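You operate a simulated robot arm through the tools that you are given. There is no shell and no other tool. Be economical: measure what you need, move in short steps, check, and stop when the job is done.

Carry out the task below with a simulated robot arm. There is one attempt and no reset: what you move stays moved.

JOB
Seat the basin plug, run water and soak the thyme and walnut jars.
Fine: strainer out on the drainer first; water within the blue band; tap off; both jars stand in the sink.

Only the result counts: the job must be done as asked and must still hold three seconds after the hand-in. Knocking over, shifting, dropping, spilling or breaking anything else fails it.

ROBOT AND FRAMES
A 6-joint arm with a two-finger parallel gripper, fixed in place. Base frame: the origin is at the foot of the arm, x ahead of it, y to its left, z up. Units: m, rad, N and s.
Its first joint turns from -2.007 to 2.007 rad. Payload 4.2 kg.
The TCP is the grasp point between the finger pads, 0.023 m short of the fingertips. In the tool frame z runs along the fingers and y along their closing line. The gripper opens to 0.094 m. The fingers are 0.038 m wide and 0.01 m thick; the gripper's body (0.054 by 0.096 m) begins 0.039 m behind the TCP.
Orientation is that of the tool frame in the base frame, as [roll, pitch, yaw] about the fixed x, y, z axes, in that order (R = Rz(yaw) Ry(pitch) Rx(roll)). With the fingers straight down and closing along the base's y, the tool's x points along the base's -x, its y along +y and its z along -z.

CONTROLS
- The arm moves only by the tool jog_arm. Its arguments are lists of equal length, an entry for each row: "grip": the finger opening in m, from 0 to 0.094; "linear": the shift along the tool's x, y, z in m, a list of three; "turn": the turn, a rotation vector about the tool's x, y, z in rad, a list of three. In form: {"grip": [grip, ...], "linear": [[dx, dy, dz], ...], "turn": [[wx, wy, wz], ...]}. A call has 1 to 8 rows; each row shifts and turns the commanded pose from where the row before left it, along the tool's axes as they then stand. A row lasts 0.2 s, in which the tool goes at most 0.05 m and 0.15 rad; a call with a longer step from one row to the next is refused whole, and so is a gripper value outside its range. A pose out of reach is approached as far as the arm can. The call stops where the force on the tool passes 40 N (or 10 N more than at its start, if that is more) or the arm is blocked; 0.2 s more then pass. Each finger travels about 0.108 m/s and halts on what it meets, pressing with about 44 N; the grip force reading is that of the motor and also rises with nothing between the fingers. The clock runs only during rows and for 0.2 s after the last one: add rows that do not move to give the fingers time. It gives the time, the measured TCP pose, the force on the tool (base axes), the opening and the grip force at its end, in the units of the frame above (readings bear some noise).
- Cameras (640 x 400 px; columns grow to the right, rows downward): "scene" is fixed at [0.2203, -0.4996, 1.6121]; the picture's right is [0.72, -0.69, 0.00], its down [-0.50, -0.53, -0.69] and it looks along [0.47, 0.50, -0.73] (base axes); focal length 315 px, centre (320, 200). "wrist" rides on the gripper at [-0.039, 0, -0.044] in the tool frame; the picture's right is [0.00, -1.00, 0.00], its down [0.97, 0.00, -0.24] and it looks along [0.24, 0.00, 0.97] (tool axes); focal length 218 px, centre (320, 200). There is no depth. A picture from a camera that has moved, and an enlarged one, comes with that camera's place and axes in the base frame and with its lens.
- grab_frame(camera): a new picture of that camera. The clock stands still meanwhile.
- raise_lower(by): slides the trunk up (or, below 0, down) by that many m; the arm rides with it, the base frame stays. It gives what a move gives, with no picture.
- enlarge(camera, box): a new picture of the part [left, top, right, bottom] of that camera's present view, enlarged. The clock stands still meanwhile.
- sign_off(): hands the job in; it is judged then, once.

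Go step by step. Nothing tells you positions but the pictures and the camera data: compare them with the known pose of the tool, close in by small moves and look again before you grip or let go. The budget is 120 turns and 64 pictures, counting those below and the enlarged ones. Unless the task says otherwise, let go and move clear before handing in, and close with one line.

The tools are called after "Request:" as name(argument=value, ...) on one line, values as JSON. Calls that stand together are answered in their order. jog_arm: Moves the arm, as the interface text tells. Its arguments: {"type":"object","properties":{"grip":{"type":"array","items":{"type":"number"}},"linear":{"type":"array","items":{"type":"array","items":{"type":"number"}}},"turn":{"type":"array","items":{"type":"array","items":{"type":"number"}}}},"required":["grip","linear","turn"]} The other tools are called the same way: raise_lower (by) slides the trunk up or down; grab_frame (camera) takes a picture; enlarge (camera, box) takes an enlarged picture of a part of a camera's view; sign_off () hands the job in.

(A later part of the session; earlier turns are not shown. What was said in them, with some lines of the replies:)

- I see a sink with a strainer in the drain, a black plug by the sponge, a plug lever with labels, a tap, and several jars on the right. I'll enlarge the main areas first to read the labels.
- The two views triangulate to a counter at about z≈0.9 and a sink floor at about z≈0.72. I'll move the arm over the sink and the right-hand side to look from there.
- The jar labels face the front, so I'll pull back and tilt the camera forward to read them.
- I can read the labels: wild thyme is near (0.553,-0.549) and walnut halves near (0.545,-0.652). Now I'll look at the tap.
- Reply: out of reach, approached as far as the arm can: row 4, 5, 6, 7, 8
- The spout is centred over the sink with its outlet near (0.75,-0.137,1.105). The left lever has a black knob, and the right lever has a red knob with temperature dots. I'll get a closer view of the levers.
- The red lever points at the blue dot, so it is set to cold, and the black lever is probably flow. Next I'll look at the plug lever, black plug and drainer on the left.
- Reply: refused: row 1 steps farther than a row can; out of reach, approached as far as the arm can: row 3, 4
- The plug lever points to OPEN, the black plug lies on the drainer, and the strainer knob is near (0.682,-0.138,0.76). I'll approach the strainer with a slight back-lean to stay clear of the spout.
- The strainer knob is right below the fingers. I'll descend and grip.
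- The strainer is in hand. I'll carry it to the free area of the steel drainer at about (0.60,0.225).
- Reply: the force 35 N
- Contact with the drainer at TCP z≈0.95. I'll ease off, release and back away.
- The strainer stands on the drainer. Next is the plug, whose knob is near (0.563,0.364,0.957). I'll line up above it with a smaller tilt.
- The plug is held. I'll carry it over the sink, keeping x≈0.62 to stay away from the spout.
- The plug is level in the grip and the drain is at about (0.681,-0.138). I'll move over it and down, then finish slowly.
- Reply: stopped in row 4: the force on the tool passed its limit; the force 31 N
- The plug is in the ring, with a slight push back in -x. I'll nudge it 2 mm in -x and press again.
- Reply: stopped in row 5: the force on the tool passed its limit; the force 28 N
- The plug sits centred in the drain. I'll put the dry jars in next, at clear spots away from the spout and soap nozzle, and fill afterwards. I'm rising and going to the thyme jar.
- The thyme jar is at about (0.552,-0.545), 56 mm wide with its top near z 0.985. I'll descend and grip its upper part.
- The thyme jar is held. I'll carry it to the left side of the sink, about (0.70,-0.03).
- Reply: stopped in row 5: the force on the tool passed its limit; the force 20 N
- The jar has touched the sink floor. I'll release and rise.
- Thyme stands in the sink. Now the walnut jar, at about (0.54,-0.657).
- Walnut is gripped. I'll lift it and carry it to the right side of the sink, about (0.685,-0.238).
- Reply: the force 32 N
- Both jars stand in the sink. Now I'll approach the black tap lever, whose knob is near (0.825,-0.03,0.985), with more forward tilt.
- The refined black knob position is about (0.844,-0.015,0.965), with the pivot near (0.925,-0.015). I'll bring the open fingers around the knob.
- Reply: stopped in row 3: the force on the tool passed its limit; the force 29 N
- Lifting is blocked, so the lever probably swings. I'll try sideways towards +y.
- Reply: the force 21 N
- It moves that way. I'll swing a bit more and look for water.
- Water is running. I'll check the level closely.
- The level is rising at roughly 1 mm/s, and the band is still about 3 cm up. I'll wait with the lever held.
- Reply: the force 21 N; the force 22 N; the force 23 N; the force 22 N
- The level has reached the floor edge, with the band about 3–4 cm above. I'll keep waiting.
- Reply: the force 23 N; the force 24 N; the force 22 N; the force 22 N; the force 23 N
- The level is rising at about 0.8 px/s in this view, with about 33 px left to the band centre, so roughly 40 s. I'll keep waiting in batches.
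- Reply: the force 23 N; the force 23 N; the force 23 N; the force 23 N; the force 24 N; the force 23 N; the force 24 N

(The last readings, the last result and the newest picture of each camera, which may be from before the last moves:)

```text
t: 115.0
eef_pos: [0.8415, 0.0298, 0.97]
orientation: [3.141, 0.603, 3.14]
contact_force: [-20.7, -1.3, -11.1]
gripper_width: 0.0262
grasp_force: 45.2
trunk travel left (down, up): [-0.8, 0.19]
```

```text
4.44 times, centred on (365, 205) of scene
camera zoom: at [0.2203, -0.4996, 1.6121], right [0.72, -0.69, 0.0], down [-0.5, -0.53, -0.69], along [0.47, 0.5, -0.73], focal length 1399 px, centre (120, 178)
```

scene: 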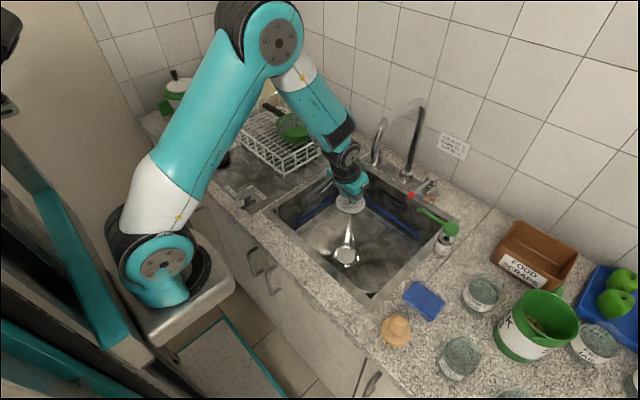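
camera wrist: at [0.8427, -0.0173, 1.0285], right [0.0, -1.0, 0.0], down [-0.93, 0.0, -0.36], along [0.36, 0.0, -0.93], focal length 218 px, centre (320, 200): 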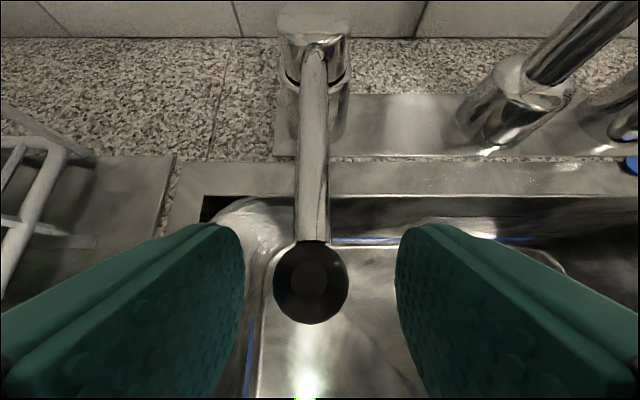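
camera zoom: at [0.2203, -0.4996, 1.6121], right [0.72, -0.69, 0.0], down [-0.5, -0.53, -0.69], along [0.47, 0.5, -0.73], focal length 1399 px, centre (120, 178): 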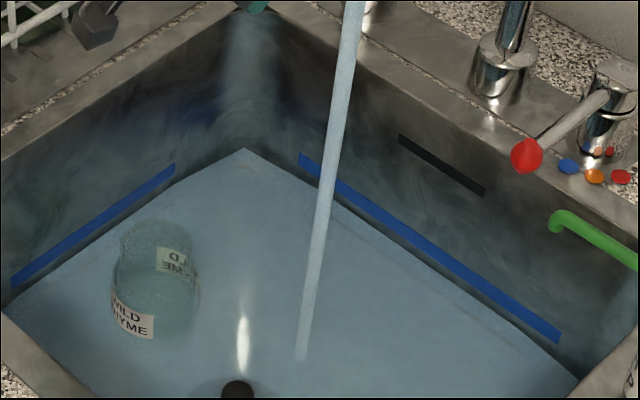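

The waterline is now about 12–16 px below the band and rising at about 0.4 px/s. I'll wait about 18 s more.

Request:
jog_arm(grip=[0.01, 0.01, 0.01, 0.01, 0.01, 0.01, 0.01, 0.01], linear=[[0, 0, 0], [0, 0, 0], [0, 0, 0], [0, 0, 0], [0, 0, 0], [0, 0, 0], [0, 0, 0], [0, 0, 0]], turn=[[0, 0, 0], [0, 0, 0], [0, 0, 0], [0, 0, 0], [0, 0, 0], [0, 0, 0], [0, 0, 0], [0, 0, 0]])

Request:
jog_arm(grip=[0.01, 0.01, 0.01, 0.01, 0.01, 0.01, 0.01, 0.01], linear=[[0, 0, 0], [0, 0, 0], [0, 0, 0], [0, 0, 0], [0, 0, 0], [0, 0, 0], [0, 0, 0], [0, 0, 0]], turn=[[0, 0, 0], [0, 0, 0], [0, 0, 0], [0, 0, 0], [0, 0, 0], [0, 0, 0], [0, 0, 0], [0, 0, 0]])

Request:
jog_arm(grip=[0.01, 0.01, 0.01, 0.01, 0.01, 0.01, 0.01, 0.01], linear=[[0, 0, 0], [0, 0, 0], [0, 0, 0], [0, 0, 0], [0, 0, 0], [0, 0, 0], [0, 0, 0], [0, 0, 0]], turn=[[0, 0, 0], [0, 0, 0], [0, 0, 0], [0, 0, 0], [0, 0, 0], [0, 0, 0], [0, 0, 0], [0, 0, 0]])

Request:
jog_arm(grip=[0.01, 0.01, 0.01, 0.01, 0.01, 0.01, 0.01, 0.01], linear=[[0, 0, 0], [0, 0, 0], [0, 0, 0], [0, 0, 0], [0, 0, 0], [0, 0, 0], [0, 0, 0], [0, 0, 0]], turn=[[0, 0, 0], [0, 0, 0], [0, 0, 0], [0, 0, 0], [0, 0, 0], [0, 0, 0], [0, 0, 0], [0, 0, 0]])

Request:
jog_arm(grip=[0.01, 0.01, 0.01, 0.01, 0.01, 0.01, 0.01, 0.01], linear=[[0, 0, 0], [0, 0, 0], [0, 0, 0], [0, 0, 0], [0, 0, 0], [0, 0, 0], [0, 0, 0], [0, 0, 0]], turn=[[0, 0, 0], [0, 0, 0], [0, 0, 0], [0, 0, 0], [0, 0, 0], [0, 0, 0], [0, 0, 0], [0, 0, 0]])

Request:
jog_arm(grip=[0.01, 0.01, 0.01, 0.01, 0.01, 0.01, 0.01, 0.01], linear=[[0, 0, 0], [0, 0, 0], [0, 0, 0], [0, 0, 0], [0, 0, 0], [0, 0, 0], [0, 0, 0], [0, 0, 0]], turn=[[0, 0, 0], [0, 0, 0], [0, 0, 0], [0, 0, 0], [0, 0, 0], [0, 0, 0], [0, 0, 0], [0, 0, 0]])

Request:
jog_arm(grip=[0.01, 0.01, 0.01, 0.01, 0.01, 0.01, 0.01, 0.01], linear=[[0, 0, 0], [0, 0, 0], [0, 0, 0], [0, 0, 0], [0, 0, 0], [0, 0, 0], [0, 0, 0], [0, 0, 0]], turn=[[0, 0, 0], [0, 0, 0], [0, 0, 0], [0, 0, 0], [0, 0, 0], [0, 0, 0], [0, 0, 0], [0, 0, 0]])

Request:
jog_arm(grip=[0.01, 0.01, 0.01, 0.01, 0.01, 0.01, 0.01, 0.01], linear=[[0, 0, 0], [0, 0, 0], [0, 0, 0], [0, 0, 0], [0, 0, 0], [0, 0, 0], [0, 0, 0], [0, 0, 0]], turn=[[0, 0, 0], [0, 0, 0], [0, 0, 0], [0, 0, 0], [0, 0, 0], [0, 0, 0], [0, 0, 0], [0, 0, 0]])

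Request:
jog_arm(grip=[0.01, 0.01, 0.01, 0.01, 0.01, 0.01, 0.01, 0.01], linear=[[0, 0, 0], [0, 0, 0], [0, 0, 0], [0, 0, 0], [0, 0, 0], [0, 0, 0], [0, 0, 0], [0, 0, 0]], turn=[[0, 0, 0], [0, 0, 0], [0, 0, 0], [0, 0, 0], [0, 0, 0], [0, 0, 0], [0, 0, 0], [0, 0, 0]])

Request:
enlarge(camera="scene", box=[310, 160, 420, 250])

```text
t: 116.8
eef_pos: [0.8421, 0.0281, 0.9697]
orientation: [-3.141, 0.602, -3.141]
contact_force: [-20.6, -0.7, -12.0]
gripper_width: 0.026
grasp_force: 45.1
trunk travel left (down, up): [-0.8, 0.19]
```

```text
t: 118.6
eef_pos: [0.8426, 0.0296, 0.9698]
orientation: [3.141, 0.603, -3.141]
contact_force: [-20.5, -1.7, -11.0]
gripper_width: 0.026
grasp_force: 44.8
trunk travel left (down, up): [-0.8, 0.19]
```

```text
t: 120.4
eef_pos: [0.8421, 0.0284, 0.9712]
orientation: [3.141, 0.602, 3.141]
contact_force: [-20.4, -1.2, -11.7]
gripper_width: 0.0264
grasp_force: 45.3
trunk travel left (down, up): [-0.8, 0.19]
```

```text
t: 122.2
eef_pos: [0.8416, 0.0298, 0.9698]
orientation: [-3.14, 0.602, 3.139]
contact_force: [-21.9, -1.3, -11.7]
gripper_width: 0.026
grasp_force: 45.3
trunk travel left (down, up): [-0.8, 0.19]
```

```text
t: 124.0
eef_pos: [0.843, 0.0284, 0.9697]
orientation: [-3.14, 0.602, -3.141]
contact_force: [-20.6, -1.6, -11.7]
gripper_width: 0.026
grasp_force: 45.0
trunk travel left (down, up): [-0.8, 0.19]
```

```text
t: 125.8
eef_pos: [0.8421, 0.0297, 0.9703]
orientation: [-3.141, 0.603, -3.14]
contact_force: [-21.3, -1.8, -11.6]
gripper_width: 0.026
grasp_force: 44.8
trunk travel left (down, up): [-0.8, 0.19]
```

```text
t: 127.6
eef_pos: [0.8421, 0.0285, 0.97]
orientation: [-3.14, 0.603, 3.141]
contact_force: [-20.6, -1.8, -12.3]
gripper_width: 0.0258
grasp_force: 44.6
trunk travel left (down, up): [-0.8, 0.19]
```

```text
t: 129.4
eef_pos: [0.8419, 0.0293, 0.9691]
orientation: [3.14, 0.602, -3.141]
contact_force: [-20.4, -1.5, -12.0]
gripper_width: 0.0263
grasp_force: 45.1
trunk travel left (down, up): [-0.8, 0.19]
```

```text
t: 131.2
eef_pos: [0.8428, 0.0286, 0.9691]
orientation: [-3.141, 0.6, 3.141]
contact_force: [-20.5, -1.9, -11.7]
gripper_width: 0.0265
grasp_force: 44.5
trunk travel left (down, up): [-0.8, 0.19]
```

```text
4.44 times, centred on (365, 205) of scene
camera zoom: at [0.2203, -0.4996, 1.6121], right [0.72, -0.69, 0.0], down [-0.5, -0.53, -0.69], along [0.47, 0.5, -0.73], focal length 1399 px, centre (120, 178)
```

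zoom: 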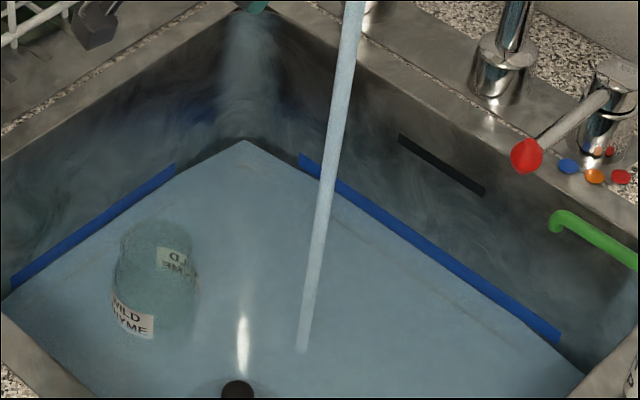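

The waterline is just touching the band's lower edge. About 7 s more, then I'll swing the lever back to close.

Request:
jog_arm(grip=[0.01, 0.01, 0.01, 0.01, 0.01, 0.01, 0.01, 0.01], linear=[[0, 0, 0], [0, 0, 0], [0, 0, 0], [0, 0, 0], [0, 0, 0], [0, 0, 0], [0, 0, 0], [0, 0, 0]], turn=[[0, 0, 0], [0, 0, 0], [0, 0, 0], [0, 0, 0], [0, 0, 0], [0, 0, 0], [0, 0, 0], [0, 0, 0]])

Request:
jog_arm(grip=[0.01, 0.01, 0.01, 0.01, 0.01, 0.01, 0.01, 0.01], linear=[[0, 0, 0], [0, 0, 0], [0, 0, 0], [0, 0, 0], [0, 0, 0], [0, 0, 0], [0, 0, 0], [0, 0, 0]], turn=[[0, 0, 0], [0, 0, 0], [0, 0, 0], [0, 0, 0], [0, 0, 0], [0, 0, 0], [0, 0, 0], [0, 0, 0]])

Request:
jog_arm(grip=[0.01, 0.01, 0.01, 0.01, 0.01, 0.01, 0.01, 0.01], linear=[[0, 0, 0], [0, 0, 0], [0, 0, 0], [0, 0, 0], [0, 0, 0], [0, 0, 0], [0, 0, 0], [0, 0, 0]], turn=[[0, 0, 0], [0, 0, 0], [0, 0, 0], [0, 0, 0], [0, 0, 0], [0, 0, 0], [0, 0, 0], [0, 0, 0]])

Request:
jog_arm(grip=[0.01, 0.01, 0.01, 0.01, 0.01, 0.01, 0.01, 0.01], linear=[[0, 0, 0], [0, 0, 0], [0, 0, 0], [0, 0, 0], [0, 0, 0], [0, 0, 0], [0, 0, 0], [0, 0, 0]], turn=[[0, 0, 0], [0, 0, 0], [0, 0, 0], [0, 0, 0], [0, 0, 0], [0, 0, 0], [0, 0, 0], [0, 0, 0]])

Request:
jog_arm(grip=[0.01, 0.01, 0.01, 0.01, 0.01, 0.01, 0.01, 0.01], linear=[[0.0016, -0.006, -0.001], [0.0014, -0.006, -0.001], [0.0012, -0.006, -0.001], [0.001, -0.006, -0.001], [0, -0.006, -0.0004], [0, -0.006, -0.0004], [0, -0.006, -0.0004], [0, -0.004, 0]], turn=[[0, 0, 0], [0, 0, 0], [0, 0, 0], [0, 0, 0], [0, 0, 0], [0, 0, 0], [0, 0, 0], [0, 0, 0]])

Request:
enlarge(camera="scene", box=[310, 160, 420, 250])

```text
t: 133.0
eef_pos: [0.8421, 0.0298, 0.9703]
orientation: [3.141, 0.599, -3.141]
contact_force: [-19.8, -1.3, -13.3]
gripper_width: 0.0261
grasp_force: 44.7
trunk travel left (down, up): [-0.8, 0.19]
```

```text
t: 134.8
eef_pos: [0.8428, 0.03, 0.97]
orientation: [3.141, 0.599, -3.141]
contact_force: [-20.1, -3.0, -12.8]
gripper_width: 0.026
grasp_force: 45.4
trunk travel left (down, up): [-0.8, 0.19]
```

```text
t: 136.6
eef_pos: [0.842, 0.029, 0.9685]
orientation: [3.142, 0.6, 3.141]
contact_force: [-20.4, -1.3, -13.4]
gripper_width: 0.0259
grasp_force: 44.6
trunk travel left (down, up): [-0.8, 0.19]
```

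```text
t: 138.4
eef_pos: [0.841, 0.0296, 0.9698]
orientation: [-3.14, 0.6, -3.141]
contact_force: [-20.6, -2.4, -13.3]
gripper_width: 0.0261
grasp_force: 44.7
trunk travel left (down, up): [-0.8, 0.19]
```

```text
t: 140.2
eef_pos: [0.8365, -0.0141, 0.9705]
orientation: [3.14, 0.604, -3.139]
contact_force: [-0.2, 8.1, -23.1]
gripper_width: 0.0251
grasp_force: 45.4
trunk travel left (down, up): [-0.8, 0.19]
```

```text
4.44 times, centred on (365, 205) of scene
camera zoom: at [0.2203, -0.4996, 1.6121], right [0.72, -0.69, 0.0], down [-0.5, -0.53, -0.69], along [0.47, 0.5, -0.73], focal length 1399 px, centre (120, 178)
```

zoom: 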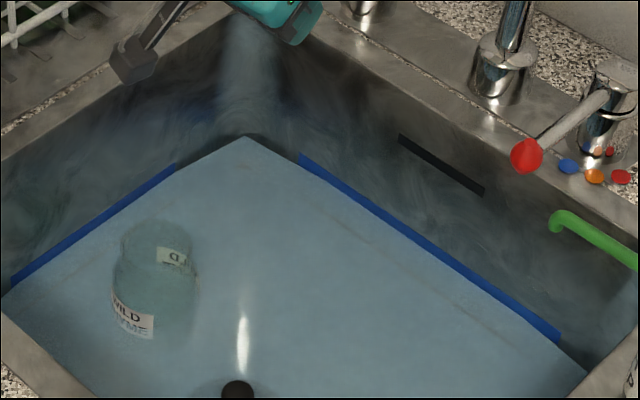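

The stream has stopped and the water lies within the band. I'll press the lever lightly to its stop, release and back off.

Request:
jog_arm(grip=[0.01, 0.01, 0.03, 0.05, 0.05], linear=[[0, -0.0015, 0], [0, 0, 0], [0, 0, 0], [0, 0, 0], [0, 0, 0]], turn=[[0, 0, 0], [0, 0, 0], [0, 0, 0], [0, 0, 0], [0, 0, 0]])

Request:
jog_arm(grip=[0.05, 0.05, 0.05, 0.05, 0.05, 0.05, 0.05], linear=[[0.004, 0, -0.0397], [0.004, 0, -0.0397], [0.004, 0, -0.0397], [0.0214, 0, -0.0356], [0.0214, 0, -0.0356], [0.0214, 0, -0.0356], [0.0214, 0, -0.0356]], turn=[[0, 0, 0], [0, 0, 0], [0, 0, 0], [0, 0, 0], [0, 0, 0], [0, 0, 0], [0, 0, 0]])

Request:
grab_frame(camera="wrist")

Request:
enlarge(camera="scene", box=[260, 90, 460, 300])

```text
t: 141.4
eef_pos: [0.8355, -0.0173, 0.9711]
orientation: [3.14, 0.606, 3.141]
contact_force: [0.7, 0.4, -0.1]
gripper_width: 0.0502
grasp_force: 0.2
trunk travel left (down, up): [-0.8, 0.19]
```

```text
t: 143.0
eef_pos: [0.6059, -0.017, 1.1316]
orientation: [3.139, 0.605, 3.142]
contact_force: [0.4, 0.1, -0.4]
gripper_width: 0.0499
grasp_force: 0.1
trunk travel left (down, up): [-0.8, 0.19]
```

```text
3 pictures are left
camera wrist: at [0.6125, -0.018, 1.1899], right [0.0, -1.0, 0.0], down [-0.94, 0.0, -0.35], along [0.35, 0.0, -0.94], focal length 218 px, centre (320, 200)
```

wrist: 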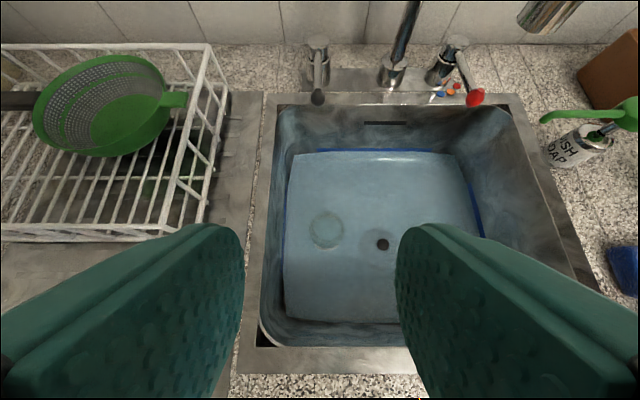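

```text
1.90 times, centred on (360, 195) of scene
camera zoom: at [0.2203, -0.4996, 1.6121], right [0.72, -0.69, 0.0], down [-0.5, -0.53, -0.69], along [0.47, 0.5, -0.73], focal length 600 px, centre (244, 210)
```

zoom: 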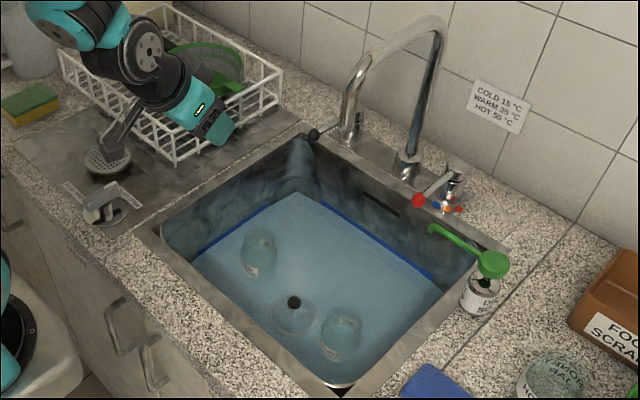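

The tap is off, both jars stand, and the strainer is on the drainer. I'll wait a few seconds and recheck the level for leakage or dripping.

Request:
jog_arm(grip=[0.05, 0.05, 0.05, 0.05, 0.05, 0.05, 0.05, 0.05], linear=[[0, 0, 0], [0, 0, 0], [0, 0, 0], [0, 0, 0], [0, 0, 0], [0, 0, 0], [0, 0, 0], [0, 0, 0]], turn=[[0, 0, 0], [0, 0, 0], [0, 0, 0], [0, 0, 0], [0, 0, 0], [0, 0, 0], [0, 0, 0], [0, 0, 0]])

Request:
jog_arm(grip=[0.05, 0.05, 0.05, 0.05, 0.05, 0.05, 0.05, 0.05], linear=[[0, 0, 0], [0, 0, 0], [0, 0, 0], [0, 0, 0], [0, 0, 0], [0, 0, 0], [0, 0, 0], [0, 0, 0]], turn=[[0, 0, 0], [0, 0, 0], [0, 0, 0], [0, 0, 0], [0, 0, 0], [0, 0, 0], [0, 0, 0], [0, 0, 0]])

Request:
enlarge(camera="scene", box=[310, 160, 420, 250])

```text
t: 144.8
eef_pos: [0.6068, -0.0179, 1.1311]
orientation: [3.139, 0.603, 3.141]
contact_force: [0.3, 0.5, -0.6]
gripper_width: 0.05
grasp_force: 0.1
trunk travel left (down, up): [-0.8, 0.19]
```

```text
t: 146.6
eef_pos: [0.6057, -0.0178, 1.1305]
orientation: [3.141, 0.604, -3.142]
contact_force: [0.1, -0.2, -0.1]
gripper_width: 0.05
grasp_force: 0.0
trunk travel left (down, up): [-0.8, 0.19]
```

```text
4.44 times, centred on (365, 205) of scene
camera zoom: at [0.2203, -0.4996, 1.6121], right [0.72, -0.69, 0.0], down [-0.5, -0.53, -0.69], along [0.47, 0.5, -0.73], focal length 1399 px, centre (120, 178)
```

zoom: 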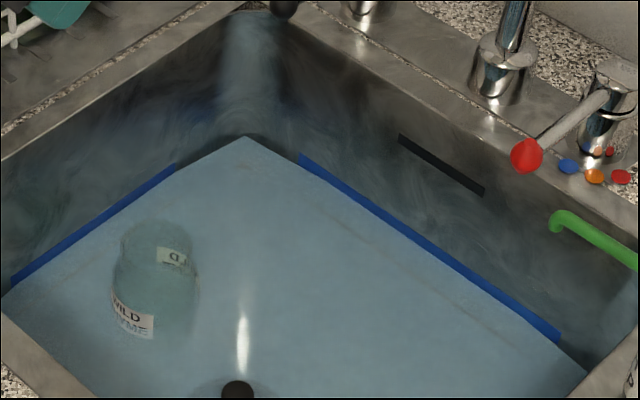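

The level is steady within the blue band, no water is running, and the arm is clear, so I'm handing in.

Request:
sign_off()

```text
The job is handed in.
```

The job is handed in: the strainer is on the drainer, the plug is seated, the water is steady within the blue band with the tap off, and the thyme and walnut jars stand in the sink.
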